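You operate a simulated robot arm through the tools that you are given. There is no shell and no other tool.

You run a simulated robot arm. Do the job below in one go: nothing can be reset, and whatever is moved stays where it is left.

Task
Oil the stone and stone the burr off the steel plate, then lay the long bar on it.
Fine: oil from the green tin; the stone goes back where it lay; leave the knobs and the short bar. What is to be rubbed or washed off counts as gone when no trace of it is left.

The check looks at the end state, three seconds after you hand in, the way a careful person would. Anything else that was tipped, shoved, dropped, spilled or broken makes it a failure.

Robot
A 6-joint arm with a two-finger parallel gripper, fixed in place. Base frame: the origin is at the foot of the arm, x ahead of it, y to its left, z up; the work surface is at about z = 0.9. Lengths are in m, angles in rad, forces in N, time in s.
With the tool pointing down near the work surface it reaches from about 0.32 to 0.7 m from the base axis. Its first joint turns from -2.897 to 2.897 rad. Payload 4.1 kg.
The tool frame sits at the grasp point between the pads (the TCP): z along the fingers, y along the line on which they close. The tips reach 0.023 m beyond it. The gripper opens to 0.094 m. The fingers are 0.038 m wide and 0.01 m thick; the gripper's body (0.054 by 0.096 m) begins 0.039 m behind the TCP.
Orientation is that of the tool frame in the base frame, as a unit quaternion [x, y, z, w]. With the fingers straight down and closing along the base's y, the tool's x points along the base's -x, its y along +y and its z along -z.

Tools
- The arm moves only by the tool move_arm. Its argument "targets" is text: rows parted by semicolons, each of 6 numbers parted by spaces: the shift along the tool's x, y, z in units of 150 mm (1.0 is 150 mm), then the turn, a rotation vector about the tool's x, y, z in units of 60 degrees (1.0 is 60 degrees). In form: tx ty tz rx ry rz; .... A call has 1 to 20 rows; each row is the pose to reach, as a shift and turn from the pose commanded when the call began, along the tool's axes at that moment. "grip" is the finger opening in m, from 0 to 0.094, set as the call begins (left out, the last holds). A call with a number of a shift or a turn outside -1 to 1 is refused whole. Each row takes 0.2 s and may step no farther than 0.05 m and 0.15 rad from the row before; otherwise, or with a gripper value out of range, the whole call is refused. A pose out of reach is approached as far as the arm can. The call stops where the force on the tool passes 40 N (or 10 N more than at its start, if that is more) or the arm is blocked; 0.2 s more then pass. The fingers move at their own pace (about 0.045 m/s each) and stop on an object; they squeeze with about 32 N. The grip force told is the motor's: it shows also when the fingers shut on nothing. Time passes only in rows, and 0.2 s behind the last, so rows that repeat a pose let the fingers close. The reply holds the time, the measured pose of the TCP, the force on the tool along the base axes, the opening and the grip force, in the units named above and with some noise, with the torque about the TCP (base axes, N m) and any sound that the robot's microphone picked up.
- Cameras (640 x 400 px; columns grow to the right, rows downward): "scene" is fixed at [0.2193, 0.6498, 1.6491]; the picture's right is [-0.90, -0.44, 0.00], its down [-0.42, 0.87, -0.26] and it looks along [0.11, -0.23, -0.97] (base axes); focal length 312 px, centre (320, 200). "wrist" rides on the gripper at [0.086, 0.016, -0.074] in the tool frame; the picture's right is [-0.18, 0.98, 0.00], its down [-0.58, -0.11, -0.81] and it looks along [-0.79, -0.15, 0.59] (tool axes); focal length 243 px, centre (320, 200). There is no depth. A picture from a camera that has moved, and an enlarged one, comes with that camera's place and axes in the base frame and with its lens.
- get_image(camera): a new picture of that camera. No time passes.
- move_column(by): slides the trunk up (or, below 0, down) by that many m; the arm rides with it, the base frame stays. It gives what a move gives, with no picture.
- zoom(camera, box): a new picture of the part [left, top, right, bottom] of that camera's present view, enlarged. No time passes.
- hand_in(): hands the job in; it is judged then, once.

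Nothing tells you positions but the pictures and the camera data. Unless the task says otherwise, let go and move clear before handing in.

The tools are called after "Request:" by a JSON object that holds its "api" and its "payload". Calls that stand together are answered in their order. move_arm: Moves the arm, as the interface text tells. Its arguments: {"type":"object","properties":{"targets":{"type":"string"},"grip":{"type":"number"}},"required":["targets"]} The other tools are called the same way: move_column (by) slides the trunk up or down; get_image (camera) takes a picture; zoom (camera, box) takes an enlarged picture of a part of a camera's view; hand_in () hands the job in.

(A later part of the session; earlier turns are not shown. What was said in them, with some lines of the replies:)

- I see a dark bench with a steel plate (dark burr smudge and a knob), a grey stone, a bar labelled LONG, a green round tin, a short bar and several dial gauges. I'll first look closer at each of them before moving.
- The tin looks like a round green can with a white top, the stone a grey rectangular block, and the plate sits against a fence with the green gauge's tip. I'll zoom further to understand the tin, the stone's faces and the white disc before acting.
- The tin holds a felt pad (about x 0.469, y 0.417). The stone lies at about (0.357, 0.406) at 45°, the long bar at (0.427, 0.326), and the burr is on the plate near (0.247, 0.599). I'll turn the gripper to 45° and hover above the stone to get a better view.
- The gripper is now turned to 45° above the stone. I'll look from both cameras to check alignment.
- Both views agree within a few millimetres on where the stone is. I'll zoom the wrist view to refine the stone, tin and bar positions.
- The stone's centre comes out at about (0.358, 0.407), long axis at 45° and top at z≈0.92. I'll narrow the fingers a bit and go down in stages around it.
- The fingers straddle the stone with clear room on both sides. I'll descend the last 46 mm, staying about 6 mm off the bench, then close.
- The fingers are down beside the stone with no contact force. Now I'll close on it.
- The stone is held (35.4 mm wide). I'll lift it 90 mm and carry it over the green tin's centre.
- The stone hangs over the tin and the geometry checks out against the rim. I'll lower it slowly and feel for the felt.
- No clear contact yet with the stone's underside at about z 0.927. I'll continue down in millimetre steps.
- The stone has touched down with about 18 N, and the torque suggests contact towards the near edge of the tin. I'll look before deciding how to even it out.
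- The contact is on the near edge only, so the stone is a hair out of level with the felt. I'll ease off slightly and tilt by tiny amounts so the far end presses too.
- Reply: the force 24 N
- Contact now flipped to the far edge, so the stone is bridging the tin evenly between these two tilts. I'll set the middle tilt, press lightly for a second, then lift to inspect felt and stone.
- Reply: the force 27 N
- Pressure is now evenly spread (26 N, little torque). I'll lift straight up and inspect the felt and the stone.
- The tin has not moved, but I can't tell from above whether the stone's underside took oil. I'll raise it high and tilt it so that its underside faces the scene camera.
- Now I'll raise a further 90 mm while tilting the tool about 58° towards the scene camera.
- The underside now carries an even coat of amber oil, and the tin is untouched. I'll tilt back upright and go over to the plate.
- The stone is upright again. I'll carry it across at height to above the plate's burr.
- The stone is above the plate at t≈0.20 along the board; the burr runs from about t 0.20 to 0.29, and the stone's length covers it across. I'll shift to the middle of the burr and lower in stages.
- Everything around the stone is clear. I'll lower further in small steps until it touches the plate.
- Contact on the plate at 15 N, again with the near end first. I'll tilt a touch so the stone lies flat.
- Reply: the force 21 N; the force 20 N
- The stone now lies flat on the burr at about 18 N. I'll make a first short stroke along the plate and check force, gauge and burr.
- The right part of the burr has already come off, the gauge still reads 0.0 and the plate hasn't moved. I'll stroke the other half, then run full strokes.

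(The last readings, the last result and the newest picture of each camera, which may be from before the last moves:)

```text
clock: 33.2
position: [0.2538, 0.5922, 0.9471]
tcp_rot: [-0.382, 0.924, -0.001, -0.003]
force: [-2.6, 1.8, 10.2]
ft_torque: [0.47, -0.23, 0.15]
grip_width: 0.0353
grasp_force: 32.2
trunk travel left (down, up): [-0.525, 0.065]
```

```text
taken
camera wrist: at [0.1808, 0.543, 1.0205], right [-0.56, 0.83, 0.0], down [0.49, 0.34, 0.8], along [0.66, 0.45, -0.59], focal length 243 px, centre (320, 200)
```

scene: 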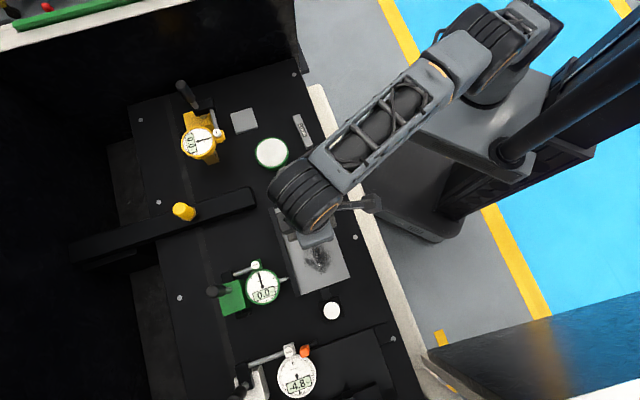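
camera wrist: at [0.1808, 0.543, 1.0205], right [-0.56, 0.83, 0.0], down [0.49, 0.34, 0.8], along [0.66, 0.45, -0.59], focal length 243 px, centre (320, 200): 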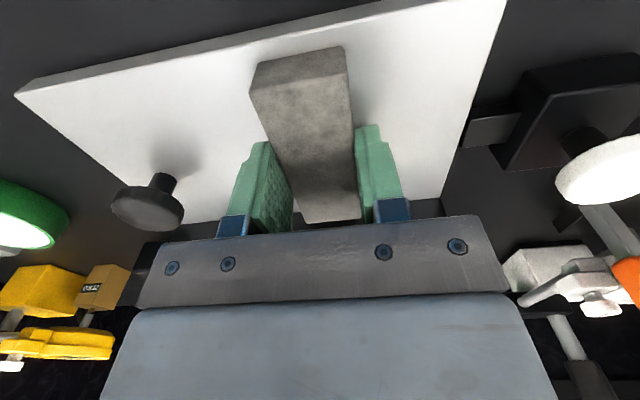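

Contact held all through at about 10 N. I'll lift off and back away to inspect the whole burr area.

Request:
{"api": "move_arm", "payload": {"targets": "0 0 -0.1 0 0 0; 0 0 -0.3 0 0 0; 0 -0.1 -0.5 0 0 0; 0 -0.3 -0.7 0 0 0; 0 -0.5 -0.9 0 0 0; 0 -0.7 -0.95 0 0 0; 0 -0.7 -0.95 0 0 0"}}

Request:
{"api": "get_image", "payload": {"camera": "scene"}}

Request:
{"api": "zoom", "payload": {"camera": "scene", "box": [265, 185, 361, 301]}}

Request:
{"api": "zoom", "payload": {"camera": "scene", "box": [290, 220, 350, 290]}}

Request:
{"api": "get_image", "payload": {"camera": "wrist"}}

```text
clock: 34.8
position: [0.3306, 0.5199, 1.0877]
tcp_rot: [-0.383, 0.924, -0.001, -0.003]
force: [0.0, 0.0, -0.9]
ft_torque: [0.0, 0.01, 0.03]
grip_width: 0.0353
grasp_force: 31.9
trunk travel left (down, up): [-0.525, 0.065]
```

```text
taken
```

scene: 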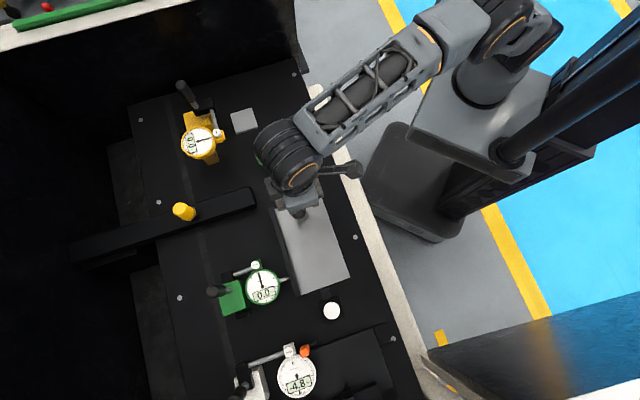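

```text
3.45 times, centred on (313, 243) of scene
camera zoom: at [0.2193, 0.6498, 1.6491], right [-0.9, -0.44, 0.0], down [-0.42, 0.87, -0.26], along [0.11, -0.23, -0.97], focal length 1077 px, centre (344, 52)
```

zoom: 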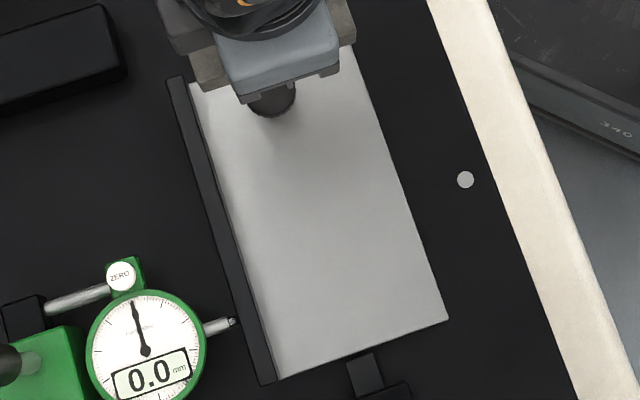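

```text
5.71 times, centred on (320, 255) of scene
camera zoom: at [0.2193, 0.6498, 1.6491], right [-0.9, -0.44, 0.0], down [-0.42, 0.87, -0.26], along [0.11, -0.23, -0.97], focal length 1784 px, centre (320, -114)
```

zoom: 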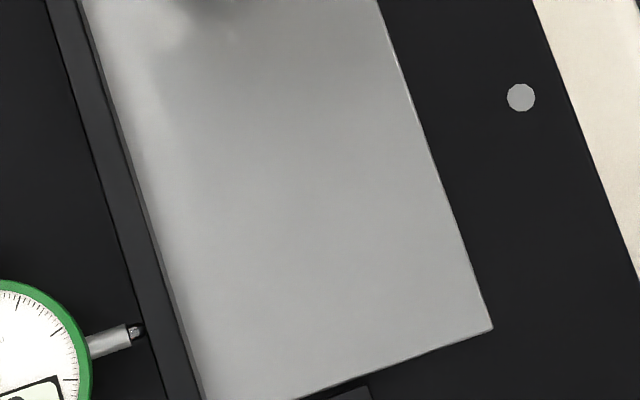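

```text
taken
camera wrist: at [0.2577, 0.4708, 1.1623], right [-0.57, 0.82, 0.0], down [0.49, 0.34, 0.8], along [0.66, 0.45, -0.6], focal length 243 px, centre (320, 200)
```

wrist: 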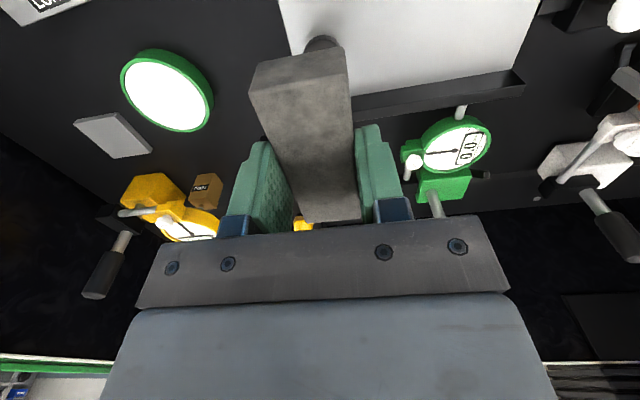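

The burr seems gone, with the plate and gauge unmoved. I'll examine the area at higher magnification for any remaining trace.

Request:
{"api": "zoom", "payload": {"camera": "scene", "box": [296, 234, 328, 254]}}

Request:
{"api": "zoom", "payload": {"camera": "scene", "box": [316, 234, 348, 254]}}

Request:
{"api": "zoom", "payload": {"camera": "scene", "box": [296, 254, 328, 274]}}

Request:
{"api": "zoom", "payload": {"camera": "scene", "box": [316, 254, 348, 274]}}

Request:
{"api": "zoom", "payload": {"camera": "wrist", "box": [340, 0, 540, 110]}}

```text
16.00 times, centred on (312, 244) of scene
camera zoom: at [0.2193, 0.6498, 1.6491], right [-0.9, -0.44, 0.0], down [-0.42, 0.87, -0.26], along [0.11, -0.23, -0.97], focal length 4995 px, centre (448, -504)
```

zoom: 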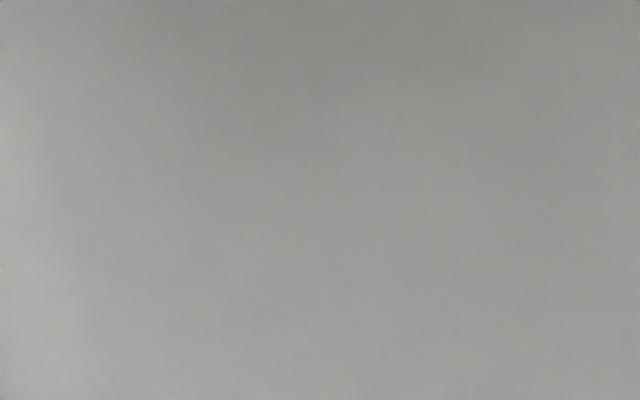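

```text
16.00 times, centred on (332, 244) of scene
camera zoom: at [0.2193, 0.6498, 1.6491], right [-0.9, -0.44, 0.0], down [-0.42, 0.87, -0.26], along [0.11, -0.23, -0.97], focal length 4995 px, centre (128, -504)
```

zoom: 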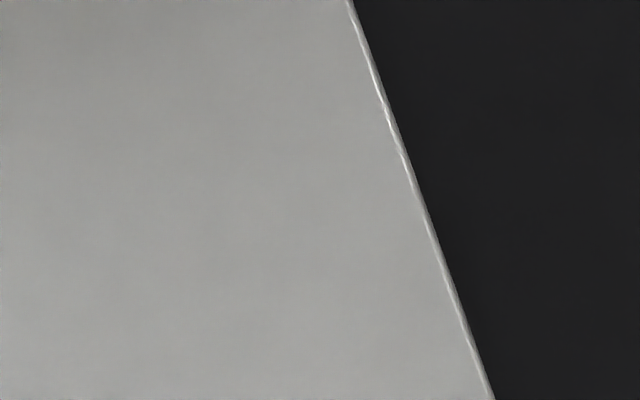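

```text
16.00 times, centred on (312, 264) of scene
camera zoom: at [0.2193, 0.6498, 1.6491], right [-0.9, -0.44, 0.0], down [-0.42, 0.87, -0.26], along [0.11, -0.23, -0.97], focal length 4995 px, centre (448, -824)
```

zoom: 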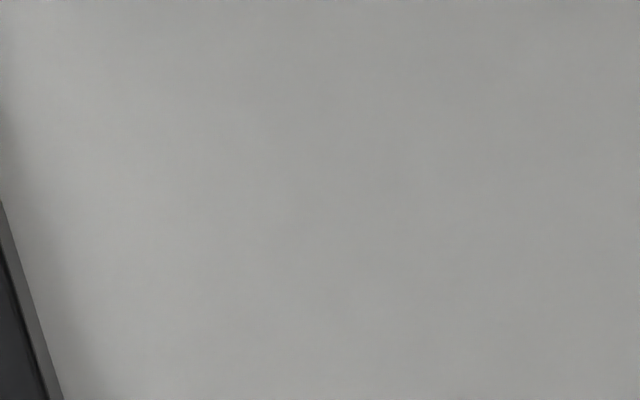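

```text
16.00 times, centred on (332, 264) of scene
camera zoom: at [0.2193, 0.6498, 1.6491], right [-0.9, -0.44, 0.0], down [-0.42, 0.87, -0.26], along [0.11, -0.23, -0.97], focal length 4995 px, centre (128, -824)
```

zoom: 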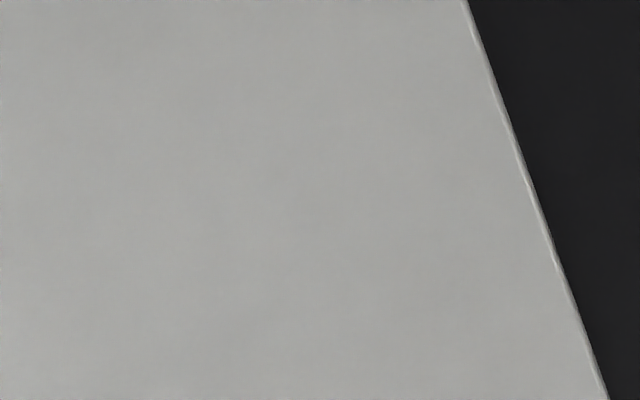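

```text
3.20 times, centred on (440, 55) of wrist
camera zoom: at [0.2577, 0.4708, 1.1623], right [-0.57, 0.82, 0.0], down [0.49, 0.34, 0.8], along [0.66, 0.45, -0.6], focal length 776 px, centre (-64, 664)
```

zoom: 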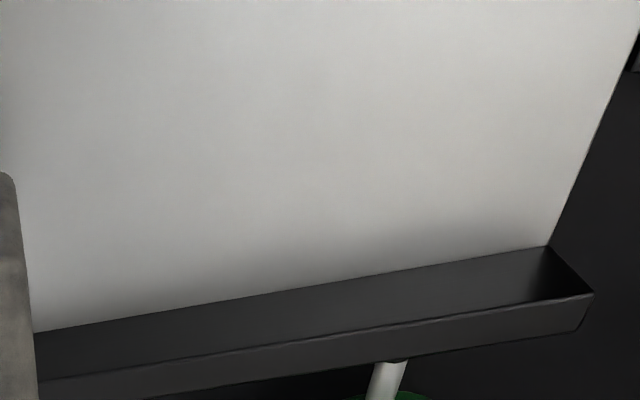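

No trace of the burr remains at 16× magnification. Now I'll carry the stone back to where it lay, (0.359, 0.407) for the gripper, and hover just above.

Request:
{"api": "move_arm", "payload": {"targets": "0.1 -0.167 0 0 0 0; 0.2 -0.333 0 0 0 0; 0.3 -0.5 0 0 0 0; 0.395 -0.667 0.1 0 0 0; 0.395 -0.667 0.35 0 0 0; 0.395 -0.667 0.6 0 0 0; 0.395 -0.667 0.8 0 0 0; 0.395 -0.667 0.8 0 0 0"}}

Request:
{"api": "get_image", "payload": {"camera": "wrist"}}

Request:
{"api": "zoom", "payload": {"camera": "scene", "box": [288, 145, 336, 185]}}

```text
clock: 36.6
position: [0.3568, 0.4068, 0.9672]
tcp_rot: [-0.382, 0.924, -0.002, -0.002]
force: [0.0, -0.1, -0.9]
ft_torque: [-0.01, 0.02, 0.01]
grip_width: 0.0354
grasp_force: 31.8
trunk travel left (down, up): [-0.525, 0.065]
```

```text
taken
camera wrist: at [0.2845, 0.3582, 1.0425], right [-0.56, 0.83, 0.0], down [0.49, 0.34, 0.8], along [0.66, 0.45, -0.6], focal length 243 px, centre (320, 200)
```

wrist: 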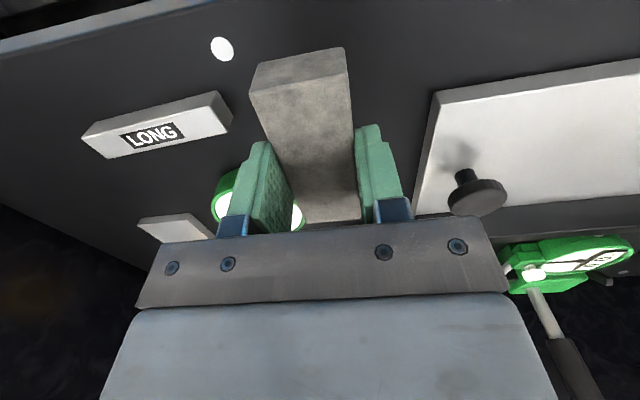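

```text
10.00 times, centred on (312, 165) of scene
camera zoom: at [0.2193, 0.6498, 1.6491], right [-0.9, -0.44, 0.0], down [-0.42, 0.87, -0.26], along [0.11, -0.23, -0.97], focal length 3122 px, centre (400, 550)
```

zoom: 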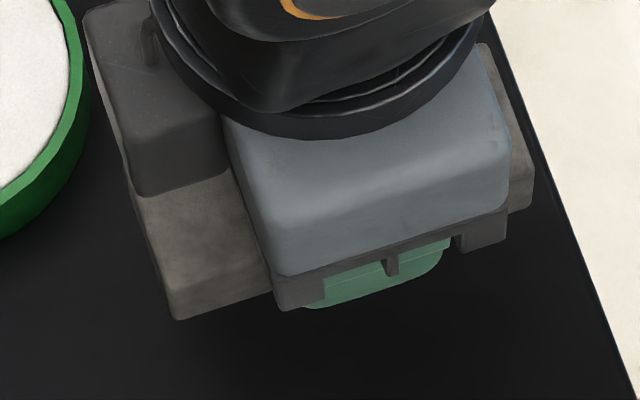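

I'm about 2 mm off the original grasp point, so I'll correct slightly while lowering most of the remaining way.

Request:
{"api": "move_arm", "payload": {"targets": "-0.008 -0.008 0.07 0 0 0; -0.008 -0.008 0.14 0 0 0; -0.008 -0.008 0.2 0 0 0; -0.008 -0.008 0.2 0 0 0"}}

Request:
{"api": "move_arm", "payload": {"targets": "0 0 0.01 0 0 0; 0 0 0.02 0 0 0; 0 0 0.02 0 0 0"}}

```text
clock: 37.6
position: [0.3586, 0.4062, 0.938]
tcp_rot: [-0.383, 0.924, -0.001, -0.003]
force: [-0.4, -0.5, -2.0]
ft_torque: [-0.02, 0.02, 0.0]
grip_width: 0.0354
grasp_force: 32.6
trunk travel left (down, up): [-0.525, 0.065]
```

```text
clock: 38.4
position: [0.3574, 0.4061, 0.9354]
tcp_rot: [-0.383, 0.924, -0.001, -0.003]
force: [-0.3, -0.6, -1.6]
ft_torque: [0.0, -0.02, 0.02]
grip_width: 0.0355
grasp_force: 32.0
trunk travel left (down, up): [-0.525, 0.065]
```

Request:
{"api": "move_arm", "payload": {"targets": "-0.005 0 0.01 0 0 0; -0.01 0 0.02 0 0 0; -0.01 0 0.0267 0 0 0; -0.01 0 0.0267 0 0 0"}}

```text
clock: 39.4
position: [0.3587, 0.4069, 0.931]
tcp_rot: [-0.382, 0.924, -0.002, -0.003]
force: [0.3, 0.2, -1.6]
ft_torque: [-0.04, -0.02, 0.02]
grip_width: 0.0353
grasp_force: 32.0
trunk travel left (down, up): [-0.525, 0.065]
```

Request:
{"api": "move_arm", "payload": {"targets": "0 0 0.005 0 0 0; 0 0 0.005 0 0 0"}}

Request:
{"api": "move_arm", "payload": {"targets": "0 0 0.005 0 0 0; 0 0 0.005 0 0 0"}}

```text
clock: 40.0
position: [0.3596, 0.407, 0.9304]
tcp_rot: [-0.382, 0.924, -0.001, -0.003]
force: [0.2, 0.3, -0.8]
ft_torque: [0.01, -0.05, 0.04]
grip_width: 0.0349
grasp_force: 32.0
trunk travel left (down, up): [-0.525, 0.065]
```

```text
clock: 40.6
position: [0.359, 0.408, 0.9294]
tcp_rot: [-0.383, 0.924, -0.001, -0.002]
force: [-0.5, -0.2, -1.8]
ft_torque: [-0.02, 0.02, 0.0]
grip_width: 0.0353
grasp_force: 32.0
trunk travel left (down, up): [-0.525, 0.065]
```

Request:
{"api": "move_arm", "payload": {"targets": "0 0 0.005 0 0 0; 0 0 0.005 0 0 0"}}

Request:
{"api": "move_arm", "payload": {"targets": "0 0 0.005 0 0 0; 0 0 0.005 0 0 0"}}

```text
clock: 41.2
position: [0.358, 0.4072, 0.9299]
tcp_rot: [-0.383, 0.924, -0.001, 0.0]
force: [0.5, 1.3, 7.7]
ft_torque: [0.11, -0.08, 0.01]
grip_width: 0.0355
grasp_force: 31.6
trunk travel left (down, up): [-0.525, 0.065]
```

```text
clock: 41.8
position: [0.3587, 0.407, 0.9297]
tcp_rot: [-0.383, 0.924, 0.0, -0.001]
force: [0.5, 3.7, 19.7]
ft_torque: [-0.49, 0.49, -0.03]
grip_width: 0.0354
grasp_force: 32.2
trunk travel left (down, up): [-0.525, 0.065]
```

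The stone is seated on the bench at its old spot. I'll ease off the pressure, then open the fingers.

Request:
{"api": "move_arm", "payload": {"targets": "0 0 -0.007 0 0 0; 0 0 -0.007 0 0 0"}}

Request:
{"api": "move_arm", "payload": {"targets": "0 0 -0.007 0 0 0; 0 0 -0.007 0 0 0; 0 0 -0.007 0 0 0; 0 0 -0.007 0 0 0", "grip": 0.06}}

Request:
{"api": "get_image", "payload": {"camera": "wrist"}}

```text
clock: 42.4
position: [0.3581, 0.4066, 0.9297]
tcp_rot: [-0.382, 0.924, 0.0, 0.0]
force: [1.4, 6.4, 14.7]
ft_torque: [0.43, -0.31, 0.02]
grip_width: 0.0353
grasp_force: 31.7
trunk travel left (down, up): [-0.525, 0.065]
```

```text
clock: 43.4
position: [0.3579, 0.4073, 0.93]
tcp_rot: [-0.383, 0.924, -0.001, -0.002]
force: [0.0, 0.6, -0.3]
ft_torque: [0.0, -0.03, 0.02]
grip_width: 0.06
grasp_force: 0.0
trunk travel left (down, up): [-0.525, 0.065]
```

```text
taken
camera wrist: at [0.2869, 0.3577, 1.0042], right [-0.56, 0.83, 0.0], down [0.49, 0.34, 0.8], along [0.66, 0.45, -0.6], focal length 243 px, centre (320, 200)
```

wrist: 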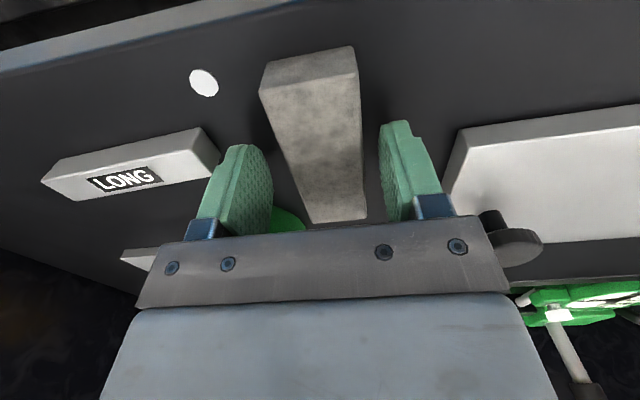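

The fingers are open and clear. I'll lift straight up and compare the stone's place with its original position.

Request:
{"api": "move_arm", "payload": {"targets": "0 0 -0.15 0 0 0; 0 0 -0.4 0 0 0; 0 0 -0.65 0 0 0; 0 0 -0.9 0 0 0; 0.05 -0.3 -0.95 0 0 0; 0.1 -0.6 -0.95 0 0 0; 0.1 -0.9 -0.95 0 0 0; 0.1 -0.9 -0.95 0 0 0"}}

Request:
{"api": "zoom", "payload": {"camera": "scene", "box": [288, 145, 336, 185]}}

Request:
{"api": "get_image", "payload": {"camera": "scene"}}

Request:
{"api": "get_image", "payload": {"camera": "wrist"}}

```text
clock: 45.2
position: [0.4475, 0.3005, 1.0717]
tcp_rot: [-0.382, 0.924, -0.001, -0.003]
force: [-0.1, 0.6, 0.4]
ft_torque: [0.0, 0.02, 0.01]
grip_width: 0.06
grasp_force: 0.1
trunk travel left (down, up): [-0.525, 0.065]
```

```text
10.00 times, centred on (312, 165) of scene
camera zoom: at [0.2193, 0.6498, 1.6491], right [-0.9, -0.44, 0.0], down [-0.42, 0.87, -0.26], along [0.11, -0.23, -0.97], focal length 3122 px, centre (400, 550)
```

zoom: 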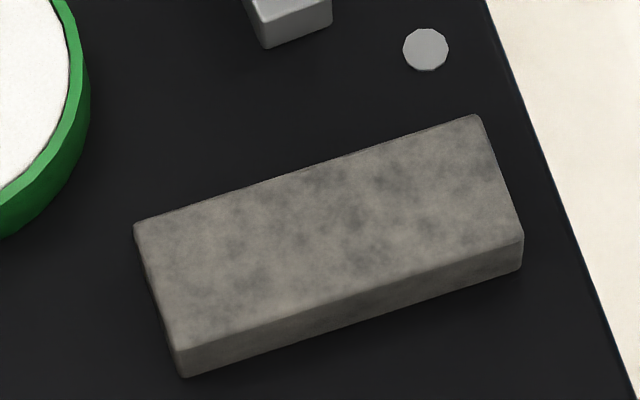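

```text
taken
```

scene: 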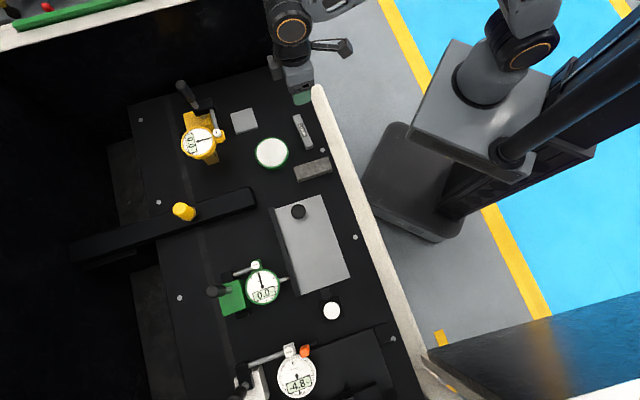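

```text
taken
camera wrist: at [0.3743, 0.2514, 1.1466], right [-0.57, 0.82, 0.0], down [0.49, 0.34, 0.8], along [0.66, 0.45, -0.6], focal length 243 px, centre (320, 200)
```

wrist: 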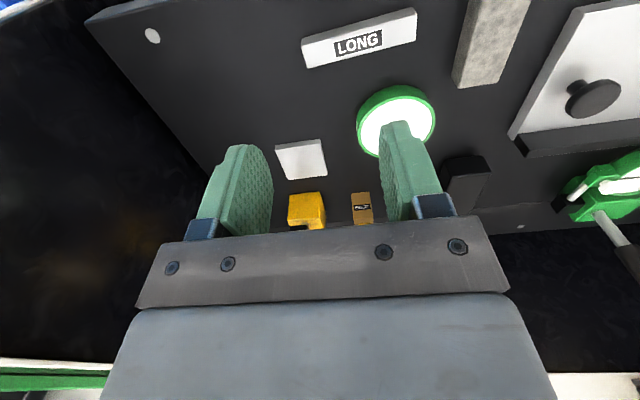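

The stone is back within about 3 mm and at the same angle as before; tin, plate and gauges are unchanged. Next is the long bar: I'll refine its position from this view.

Request:
{"api": "zoom", "payload": {"camera": "wrist", "box": [280, 0, 440, 100]}}

Request:
{"api": "zoom", "payload": {"camera": "scene", "box": [285, 105, 325, 155]}}

```text
4.00 times, centred on (360, 50) of wrist
camera zoom: at [0.3743, 0.2514, 1.1466], right [-0.57, 0.82, 0.0], down [0.49, 0.34, 0.8], along [0.66, 0.45, -0.6], focal length 970 px, centre (160, 800)
```

zoom: 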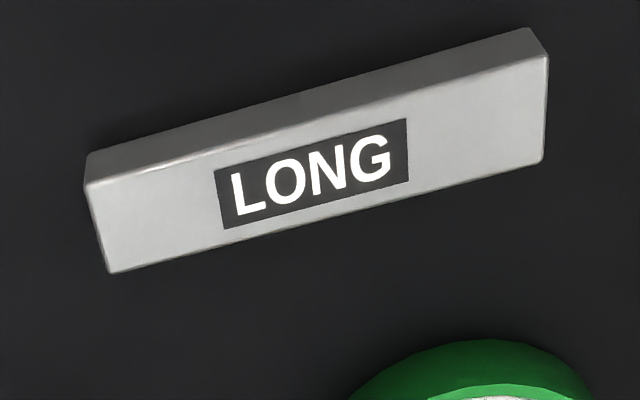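

```text
8.00 times, centred on (305, 130) of scene
camera zoom: at [0.2193, 0.6498, 1.6491], right [-0.9, -0.44, 0.0], down [-0.42, 0.87, -0.26], along [0.11, -0.23, -0.97], focal length 2498 px, centre (440, 760)
```

zoom: 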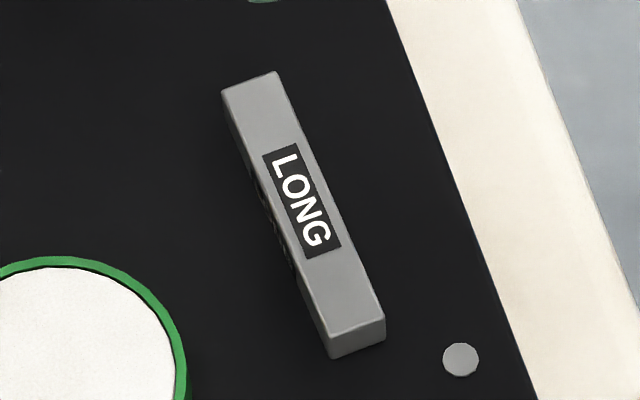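

Both cameras agree: bar centre (0.427, 0.326), angle about 138.8°, width 18 mm. I'll centre above it, take out the slight tilt, and turn the gripper 86° to close across the bar.

Request:
{"api": "move_arm", "payload": {"targets": "-0.01 0.1 0 0 -0.0095 0; -0.022 0.216 0 0 -0.0095 0; -0.022 0.216 0 0 -0.0095 0", "grip": 0.05}}

Request:
{"api": "move_arm", "payload": {"targets": "0 0 0 0 0 0.12; 0 0 0 0 0 0.24; 0 0 0 0 0 0.36; 0 0 0 0 0 0.48; 0 0 0 0 0 0.6; 0 0 0 0 0 0.72; 0 0 0 0 0 0.72"}}

Request:
{"api": "move_arm", "payload": {"targets": "0 0 0 0 0 0.12; 0 0 0 0 0 0.24; 0 0 0 0 0 0.36; 0 0 0 0 0 0.48; 0 0 0 0 0 0.6; 0 0 0 0 0 0.717; 0 0 0 0 0 0.717"}}

Request:
{"api": "get_image", "payload": {"camera": "wrist"}}

Request:
{"api": "get_image", "payload": {"camera": "scene"}}

```text
clock: 46.0
position: [0.4244, 0.3264, 1.0733]
tcp_rot: [-0.383, 0.924, 0.001, 0.002]
force: [-0.1, 0.5, -0.1]
ft_torque: [-0.01, 0.02, 0.0]
grip_width: 0.05
grasp_force: 0.0
trunk travel left (down, up): [-0.525, 0.065]
```

```text
clock: 47.6
position: [0.424, 0.3265, 1.0723]
tcp_rot: [-0.015, 1.0, 0.001, 0.002]
force: [0.1, -0.4, 0.7]
ft_torque: [-0.01, 0.01, -0.02]
grip_width: 0.05
grasp_force: 0.1
trunk travel left (down, up): [-0.525, 0.065]
```

```text
clock: 49.2
position: [0.4247, 0.3267, 1.0721]
tcp_rot: [0.352, 0.936, 0.001, 0.001]
force: [0.2, -0.8, 0.1]
ft_torque: [0.01, -0.02, 0.03]
grip_width: 0.0499
grasp_force: 0.0
trunk travel left (down, up): [-0.525, 0.065]
```

```text
taken
camera wrist: at [0.3694, 0.3962, 1.1465], right [0.79, 0.62, 0.01], down [0.36, -0.47, 0.81], along [0.5, -0.63, -0.59], focal length 243 px, centre (320, 200)
```

wrist: 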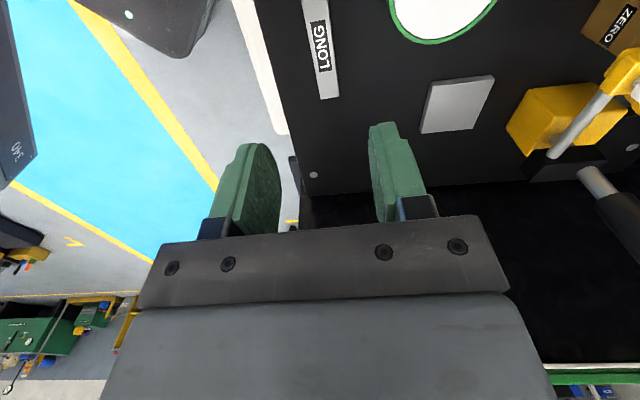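

```text
taken
```

scene: 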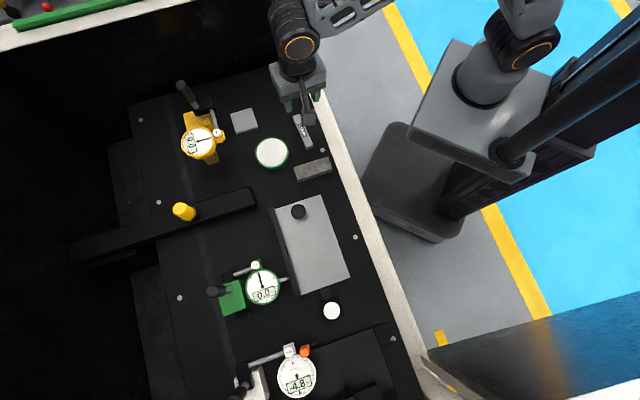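

The gripper now closes across the bar (48.8°). I'll go down in two stages, checking before the last part.

Request:
{"api": "move_arm", "payload": {"targets": "-0.0155 0.0075 0.2 0 0 0; -0.0155 0.0075 0.45 0 0 0; -0.0155 0.0075 0.65 0 0 0; -0.0155 0.0075 0.78 0 0 0; -0.0155 0.0075 0.78 0 0 0"}}

Request:
{"api": "get_image", "payload": {"camera": "wrist"}}

Request:
{"api": "zoom", "payload": {"camera": "scene", "box": [240, 80, 368, 160]}}

```text
clock: 50.4
position: [0.4264, 0.326, 0.9554]
tcp_rot: [0.351, 0.936, 0.003, 0.001]
force: [0.0, -0.7, -0.4]
ft_torque: [0.01, 0.02, -0.03]
grip_width: 0.0501
grasp_force: 0.0
trunk travel left (down, up): [-0.525, 0.065]
```

```text
taken
camera wrist: at [0.3725, 0.3958, 1.03], right [0.79, 0.62, 0.01], down [0.36, -0.47, 0.81], along [0.5, -0.63, -0.59], focal length 243 px, centre (320, 200)
```

wrist: 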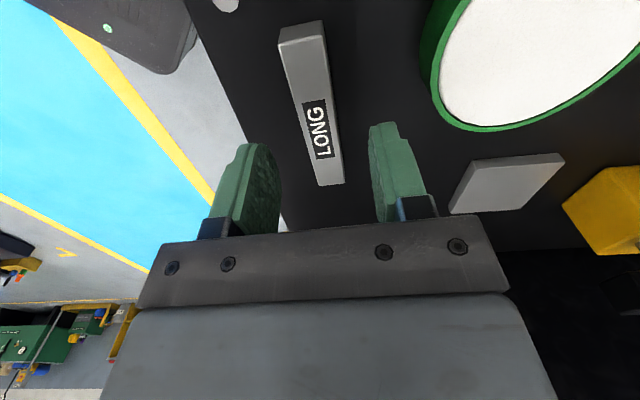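

```text
5.00 times, centred on (304, 120) of scene
camera zoom: at [0.2193, 0.6498, 1.6491], right [-0.9, -0.44, 0.0], down [-0.42, 0.87, -0.26], along [0.11, -0.23, -0.97], focal length 1561 px, centre (400, 600)
```

zoom: 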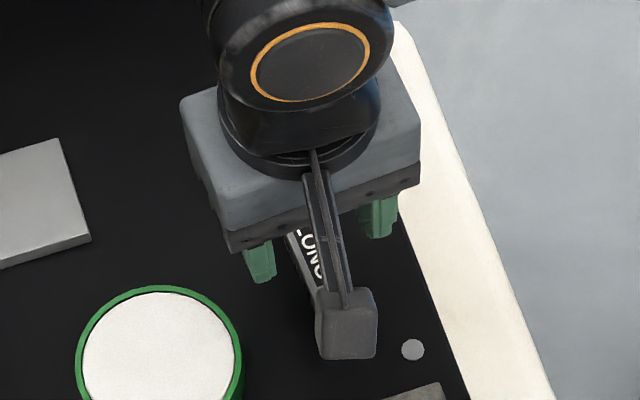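

The bar sits centred between the fingers. I'll descend the last 28 mm and close on it.

Request:
{"api": "move_arm", "payload": {"targets": "0 0 0.07 0 0 0; 0 0 0.13 0 0 0; 0 0 0.175 0 0 0; 0 0 0.183 0 0 0; 0 0 0.183 0 0 0"}}

Request:
{"api": "move_arm", "payload": {"targets": "0 0 0 0 0 0; 0 0 0 0 0 0; 0 0 0 0 0 0; 0 0 0 0 0 0; 0 0 0 0 0 0", "grip": 0.008}}

Request:
{"api": "get_image", "payload": {"camera": "wrist"}}

```text
clock: 51.6
position: [0.4276, 0.3273, 0.9287]
tcp_rot: [0.352, 0.936, 0.003, 0.001]
force: [-0.2, -0.2, 0.0]
ft_torque: [0.03, 0.01, 0.03]
grip_width: 0.0497
grasp_force: 0.0
trunk travel left (down, up): [-0.525, 0.065]
```

```text
clock: 52.8
position: [0.4274, 0.3278, 0.9284]
tcp_rot: [0.352, 0.936, 0.003, 0.001]
force: [-0.6, -0.8, -0.4]
ft_torque: [-0.04, 0.04, -0.07]
grip_width: 0.0197
grasp_force: 31.9
trunk travel left (down, up): [-0.525, 0.065]
```

```text
taken
camera wrist: at [0.3725, 0.3961, 1.0027], right [0.79, 0.62, 0.01], down [0.36, -0.47, 0.81], along [0.5, -0.63, -0.59], focal length 243 px, centre (320, 200)
```

wrist: 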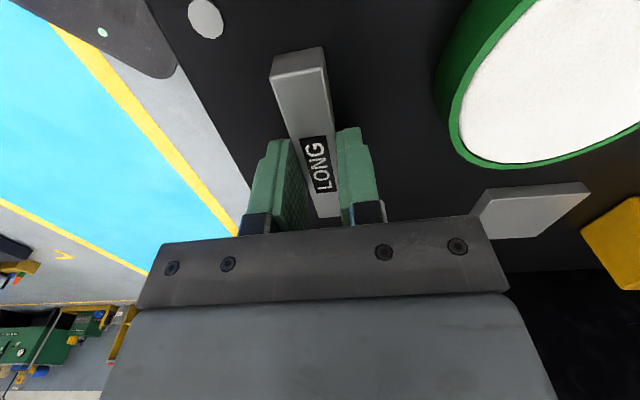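

The bar is held. I'll lift it 120 mm and carry it over towards the plate in two moves, lining it up with the plate's long side.

Request:
{"api": "move_arm", "payload": {"targets": "0 0 -0.1 0 0 0; 0 0 -0.4 0 0 0; 0 0 -0.65 0 0 0; 0 0 -0.8 0 0 0; 0.25 0.074 -0.8 0 0 0; 0.5 0.147 -0.8 0 0 0; 0.75 0.22 -0.8 0 0 0; 0.99 0.293 -0.8 0 0 0; 0.99 0.293 -0.8 0 0 0"}}

Request:
{"api": "move_arm", "payload": {"targets": "0.25 0.074 0 0 0 0.02; 0.5 0.147 0 0 0 0.04; 0.75 0.22 0 0 0 0.0633; 0.99 0.293 0 0 0 0.0633; 0.99 0.293 0 0 0 0.0633"}}

Request:
{"api": "get_image", "payload": {"camera": "wrist"}}

Request:
{"api": "get_image", "payload": {"camera": "scene"}}

```text
clock: 54.8
position: [0.3437, 0.4577, 1.0502]
tcp_rot: [0.352, 0.936, 0.002, 0.0]
force: [0.1, 0.4, -3.0]
ft_torque: [0.0, 0.02, 0.0]
grip_width: 0.0197
grasp_force: 32.2
trunk travel left (down, up): [-0.525, 0.065]
```

```text
clock: 56.0
position: [0.263, 0.5886, 1.0493]
tcp_rot: [0.382, 0.924, 0.002, 0.001]
force: [0.7, 0.6, -2.8]
ft_torque: [-0.03, 0.01, 0.02]
grip_width: 0.0196
grasp_force: 31.7
trunk travel left (down, up): [-0.525, 0.065]
```

```text
taken
camera wrist: at [0.2122, 0.6621, 1.1232], right [0.83, 0.56, 0.0], down [0.33, -0.49, 0.81], along [0.46, -0.66, -0.59], focal length 243 px, centre (320, 200)
```

wrist: 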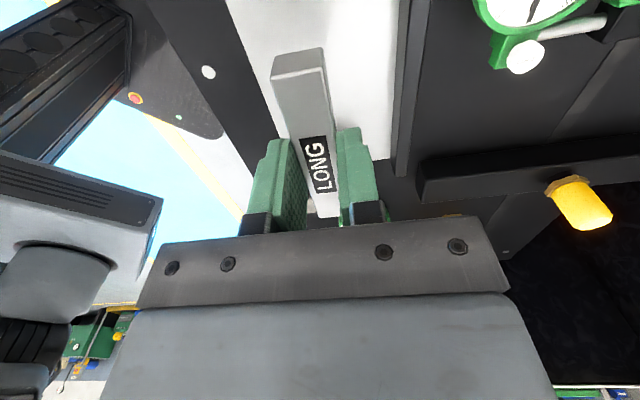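

```text
taken
```

scene: 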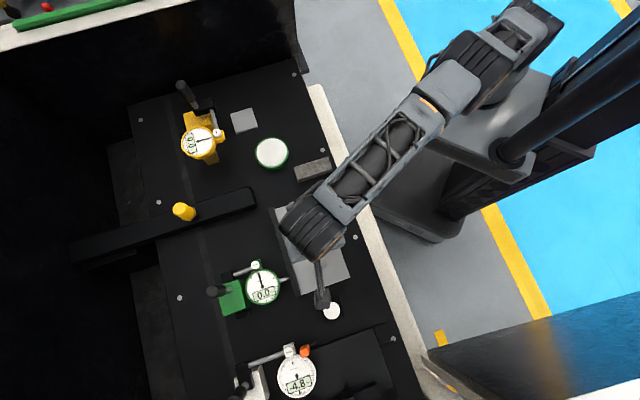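

The bar hangs over the middle of the plate, clear of the knob and fence. I'll lower it to about 10 mm above the plate.

Request:
{"api": "move_arm", "payload": {"targets": "0 0 0.2 0 0 0; 0 0 0.4 0 0 0; 0 0 0.55 0 0 0; 0 0 0.61 0 0 0; 0 0 0.61 0 0 0"}}

Request:
{"api": "get_image", "payload": {"camera": "wrist"}}

Request:
{"api": "zoom", "payload": {"camera": "scene", "box": [230, 190, 390, 330]}}

```text
clock: 57.2
position: [0.2608, 0.5895, 0.9572]
tcp_rot: [0.382, 0.924, 0.003, 0.0]
force: [0.2, 0.3, -2.7]
ft_torque: [0.04, 0.0, -0.01]
grip_width: 0.0195
grasp_force: 32.2
trunk travel left (down, up): [-0.525, 0.065]
```

```text
taken
camera wrist: at [0.212, 0.6612, 1.0308], right [0.83, 0.56, 0.0], down [0.33, -0.49, 0.81], along [0.46, -0.66, -0.59], focal length 243 px, centre (320, 200)
```

wrist: 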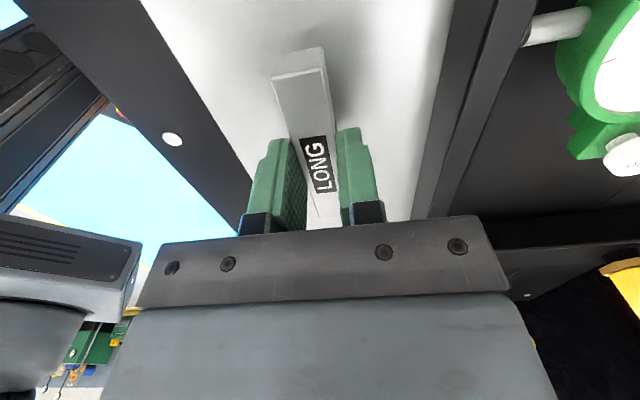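

```text
2.86 times, centred on (310, 260) of scene
camera zoom: at [0.2193, 0.6498, 1.6491], right [-0.9, -0.44, 0.0], down [-0.42, 0.87, -0.26], along [0.11, -0.23, -0.97], focal length 892 px, centre (349, 29)
```

zoom: 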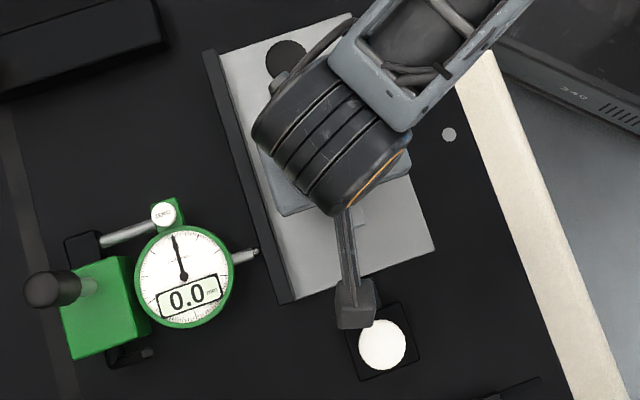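

Nothing near but the plate. I'll step down until the bar touches.

Request:
{"api": "move_arm", "payload": {"targets": "0 0 0.015 0 0 0; 0 0 0.03 0 0 0; 0 0 0.045 0 0 0; 0 0 0.055 0 0 0; 0 0 0.055 0 0 0"}}

Request:
{"api": "move_arm", "payload": {"targets": "0 0 0.005 0 0 0; 0 0 0.01 0 0 0; 0 0 0.01 0 0 0"}}

```text
clock: 58.4
position: [0.2622, 0.5889, 0.9485]
tcp_rot: [0.383, 0.924, 0.002, 0.001]
force: [0.1, -1.1, -2.4]
ft_torque: [0.01, -0.01, 0.01]
grip_width: 0.0196
grasp_force: 32.5
trunk travel left (down, up): [-0.525, 0.065]
```

```text
clock: 59.2
position: [0.2617, 0.5897, 0.9475]
tcp_rot: [0.383, 0.924, 0.002, 0.001]
force: [-0.2, 0.9, -2.1]
ft_torque: [0.0, -0.02, -0.05]
grip_width: 0.0195
grasp_force: 32.0
trunk travel left (down, up): [-0.525, 0.065]
```

Request:
{"api": "move_arm", "payload": {"targets": "0 0 0.005 0 0 0; 0 0 0.01 0 0 0; 0 0 0.01 0 0 0"}}

Request:
{"api": "move_arm", "payload": {"targets": "0 0 0.005 0 0 0; 0 0 0.005 0 0 0"}}

```text
clock: 60.0
position: [0.2613, 0.5894, 0.9457]
tcp_rot: [0.383, 0.924, 0.002, 0.0]
force: [0.4, 0.5, -1.5]
ft_torque: [0.0, 0.01, 0.02]
grip_width: 0.0195
grasp_force: 32.1
trunk travel left (down, up): [-0.525, 0.065]
```

```text
clock: 60.6
position: [0.262, 0.5894, 0.9459]
tcp_rot: [0.382, 0.924, 0.003, 0.001]
force: [0.2, 0.0, -2.0]
ft_torque: [0.02, 0.01, 0.0]
grip_width: 0.0194
grasp_force: 31.9
trunk travel left (down, up): [-0.525, 0.065]
```

Request:
{"api": "move_arm", "payload": {"targets": "0 0 0.005 0 0 0; 0 0 0.005 0 0 0"}}

Request:
{"api": "move_arm", "payload": {"targets": "0 0 0.004 0 0 0; 0 0 0.004 0 0 0"}}

```text
clock: 61.2
position: [0.2625, 0.5889, 0.9447]
tcp_rot: [0.382, 0.924, 0.003, 0.001]
force: [-0.1, 1.9, 2.9]
ft_torque: [-0.2, -0.12, 0.04]
grip_width: 0.0198
grasp_force: 32.2
trunk travel left (down, up): [-0.525, 0.065]
```

```text
clock: 61.8
position: [0.262, 0.5881, 0.9444]
tcp_rot: [0.383, 0.924, 0.004, 0.001]
force: [-2.6, 2.5, 10.8]
ft_torque: [-0.45, -0.33, 0.04]
grip_width: 0.0196
grasp_force: 31.9
trunk travel left (down, up): [-0.525, 0.065]
```

The bar touches with its knob-side end first. I'll level it with a hair of tilt before letting go.

Request:
{"api": "move_arm", "payload": {"targets": "0 0 0 0 -0.003 0; 0 0 0 0 -0.005 0; 0 0 0 0 -0.005 0"}}

```text
clock: 62.6
position: [0.2612, 0.5885, 0.9463]
tcp_rot: [0.383, 0.924, 0.002, 0.003]
force: [-1.3, 5.7, 15.0]
ft_torque: [0.59, 0.63, -0.23]
grip_width: 0.0197
grasp_force: 31.9
trunk travel left (down, up): [-0.525, 0.065]
```

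Request:
{"api": "move_arm", "payload": {"targets": "0 0 -0.003 0 0.0025 0; 0 0 -0.003 0 0.0025 0"}}

```text
clock: 63.2
position: [0.2617, 0.5883, 0.9447]
tcp_rot: [0.382, 0.924, 0.001, 0.002]
force: [-2.0, 4.5, 12.5]
ft_torque: [0.51, 0.45, -0.13]
grip_width: 0.0196
grasp_force: 32.0
trunk travel left (down, up): [-0.525, 0.065]
```

Close enough to level; I'll ease off to a few newtons and open the fingers.

Request:
{"api": "move_arm", "payload": {"targets": "0 0 -0.004 0 0.001 0; 0 0 -0.004 0 0.001 0"}}

Request:
{"api": "move_arm", "payload": {"targets": "0 0 -0.004 0 0 0; 0 0 -0.004 0 0 0; 0 0 -0.004 0 0 0", "grip": 0.045}}

Request:
{"api": "get_image", "payload": {"camera": "wrist"}}

```text
clock: 63.8
position: [0.2619, 0.588, 0.9445]
tcp_rot: [0.382, 0.924, 0.002, 0.002]
force: [-2.3, 3.9, 7.7]
ft_torque: [0.07, 0.08, -0.09]
grip_width: 0.0199
grasp_force: 32.1
trunk travel left (down, up): [-0.525, 0.065]
```

```text
clock: 64.6
position: [0.2627, 0.5891, 0.9449]
tcp_rot: [0.383, 0.924, 0.002, 0.002]
force: [0.7, 0.0, -0.2]
ft_torque: [0.0, 0.0, 0.0]
grip_width: 0.0452
grasp_force: 0.0
trunk travel left (down, up): [-0.525, 0.065]
```

```text
taken
camera wrist: at [0.2121, 0.6609, 1.0186], right [0.83, 0.56, 0.01], down [0.33, -0.49, 0.81], along [0.46, -0.66, -0.59], focal length 243 px, centre (320, 200)
```

wrist: 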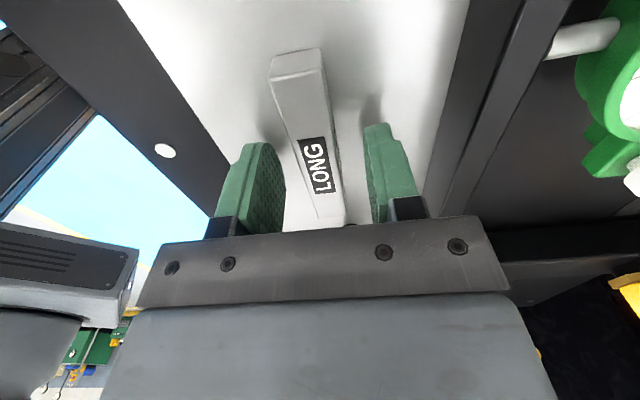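

The bar lies free on the plate between the open fingers. I'll lift straight up and move away to inspect the final state.

Request:
{"api": "move_arm", "payload": {"targets": "0 0 -0.1 0 0 0; 0 0 -0.3 0 0 0; 0 0 -0.55 0 0 0; 0 0 -0.8 0 0 0; 0 0 -1.0 0 0 0; 0 0 -1.0 0 0 0"}}

Request:
{"api": "move_arm", "payload": {"targets": "-0.25 -0.1 -0.1 0 0 0; -0.5 -0.2 -0.15 0 0 0; -0.75 -0.3 -0.15 0 0 0; -0.98 -0.4 -0.15 0 0 0; -0.98 -0.4 -0.15 0 0 0"}}

Request:
{"api": "move_arm", "payload": {"targets": "-0.25 -0.1 0 0 0 0; -0.5 -0.2 0 0 0 0; -0.75 -0.3 0 0 0 0; -0.98 -0.4 0 0 0 0; -0.98 -0.4 0 0 0 0"}}

Request:
{"api": "get_image", "payload": {"camera": "scene"}}

Request:
{"api": "zoom", "payload": {"camera": "scene", "box": [265, 185, 361, 301]}}

Request:
{"api": "zoom", "payload": {"camera": "scene", "box": [220, 80, 380, 180]}}

Request:
{"api": "zoom", "payload": {"camera": "scene", "box": [180, 240, 436, 400]}}

```text
clock: 66.0
position: [0.2612, 0.5866, 1.0966]
tcp_rot: [0.382, 0.924, 0.002, 0.003]
force: [-0.3, 0.8, 0.4]
ft_torque: [-0.01, -0.03, 0.03]
grip_width: 0.0451
grasp_force: 0.2
trunk travel left (down, up): [-0.525, 0.065]
```

```text
clock: 67.2
position: [0.3212, 0.4414, 1.1179]
tcp_rot: [0.383, 0.924, 0.001, 0.001]
force: [0.0, -0.6, 0.2]
ft_torque: [-0.02, 0.0, 0.01]
grip_width: 0.0449
grasp_force: 0.1
trunk travel left (down, up): [-0.525, 0.065]
```

```text
clock: 68.4
position: [0.3847, 0.2962, 1.1161]
tcp_rot: [0.383, 0.924, 0.003, 0.002]
force: [0.3, -0.3, 0.0]
ft_torque: [-0.01, 0.01, 0.0]
grip_width: 0.045
grasp_force: 0.0
trunk travel left (down, up): [-0.525, 0.065]
```

```text
taken
```

scene: 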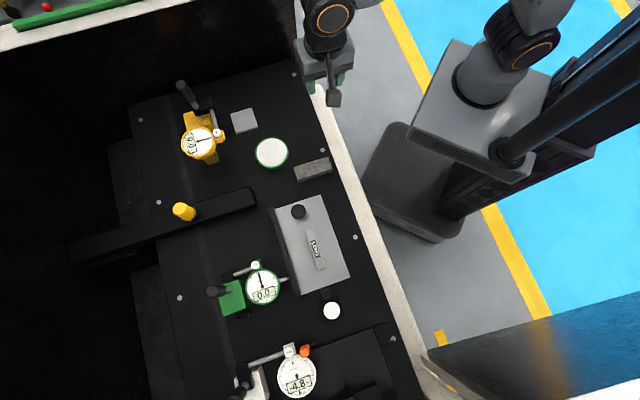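

```text
3.45 times, centred on (313, 243) of scene
camera zoom: at [0.2193, 0.6498, 1.6491], right [-0.9, -0.44, 0.0], down [-0.42, 0.87, -0.26], along [0.11, -0.23, -0.97], focal length 1077 px, centre (344, 52)
```

zoom: 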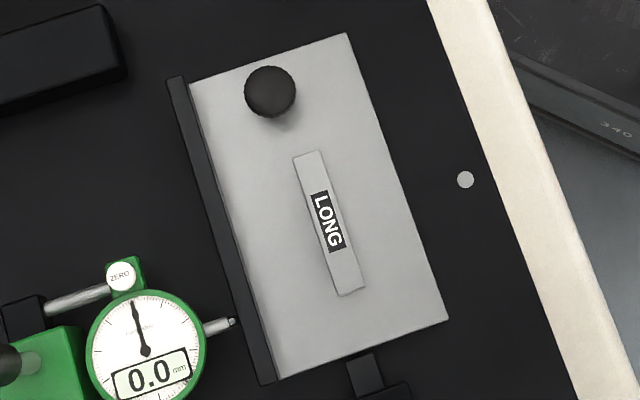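

```text
4.00 times, centred on (300, 130) of scene
camera zoom: at [0.2193, 0.6498, 1.6491], right [-0.9, -0.44, 0.0], down [-0.42, 0.87, -0.26], along [0.11, -0.23, -0.97], focal length 1249 px, centre (400, 480)
```

zoom: 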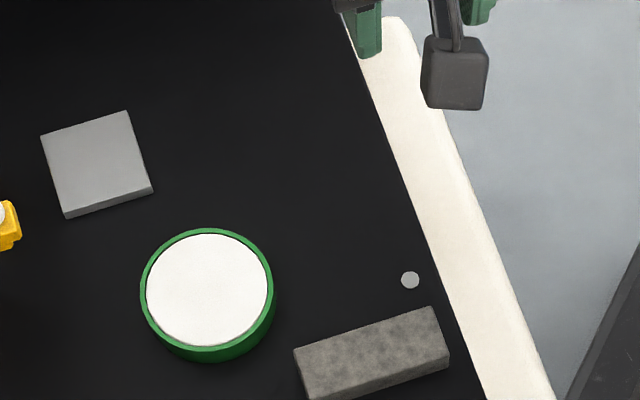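

```text
2.50 times, centred on (308, 320) of scene
camera zoom: at [0.2193, 0.6498, 1.6491], right [-0.9, -0.44, 0.0], down [-0.42, 0.87, -0.26], along [0.11, -0.23, -0.97], focal length 780 px, centre (350, -100)
```

zoom: 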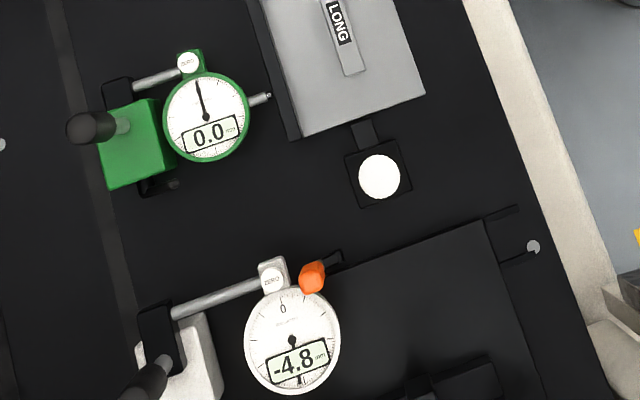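

The plate is clean and the long bar lies flat on it. The stone is back within about 3 mm of where it lay, and the tin, knobs, short bar and gauges are as they were. The gripper is empty and clear, so I'm handing in.

Request:
{"api": "hand_in", "payload": {}}

```text
The job is handed in.
```

The job is done and handed in; I have not seen the check's result.

- **Oil:** I pressed the stone on the felt in the green tin. Its underside then showed an even amber coat, and the tin did not move.
- **Burr:** I stoned it off under light pressure. At 16× magnification no trace was left, and the plate had not shifted.
- **Stone:** It is back where it lay, about 3 mm off its original spot and at the same angle.
- **Long bar:** It lies flat along the middle of the plate, clear of the knob and the fence.

The knobs and the short bar were left alone. The gauges read the same as at the start: 0.0, 0.0 and −4.8. The gripper was empty and clear when I handed in.
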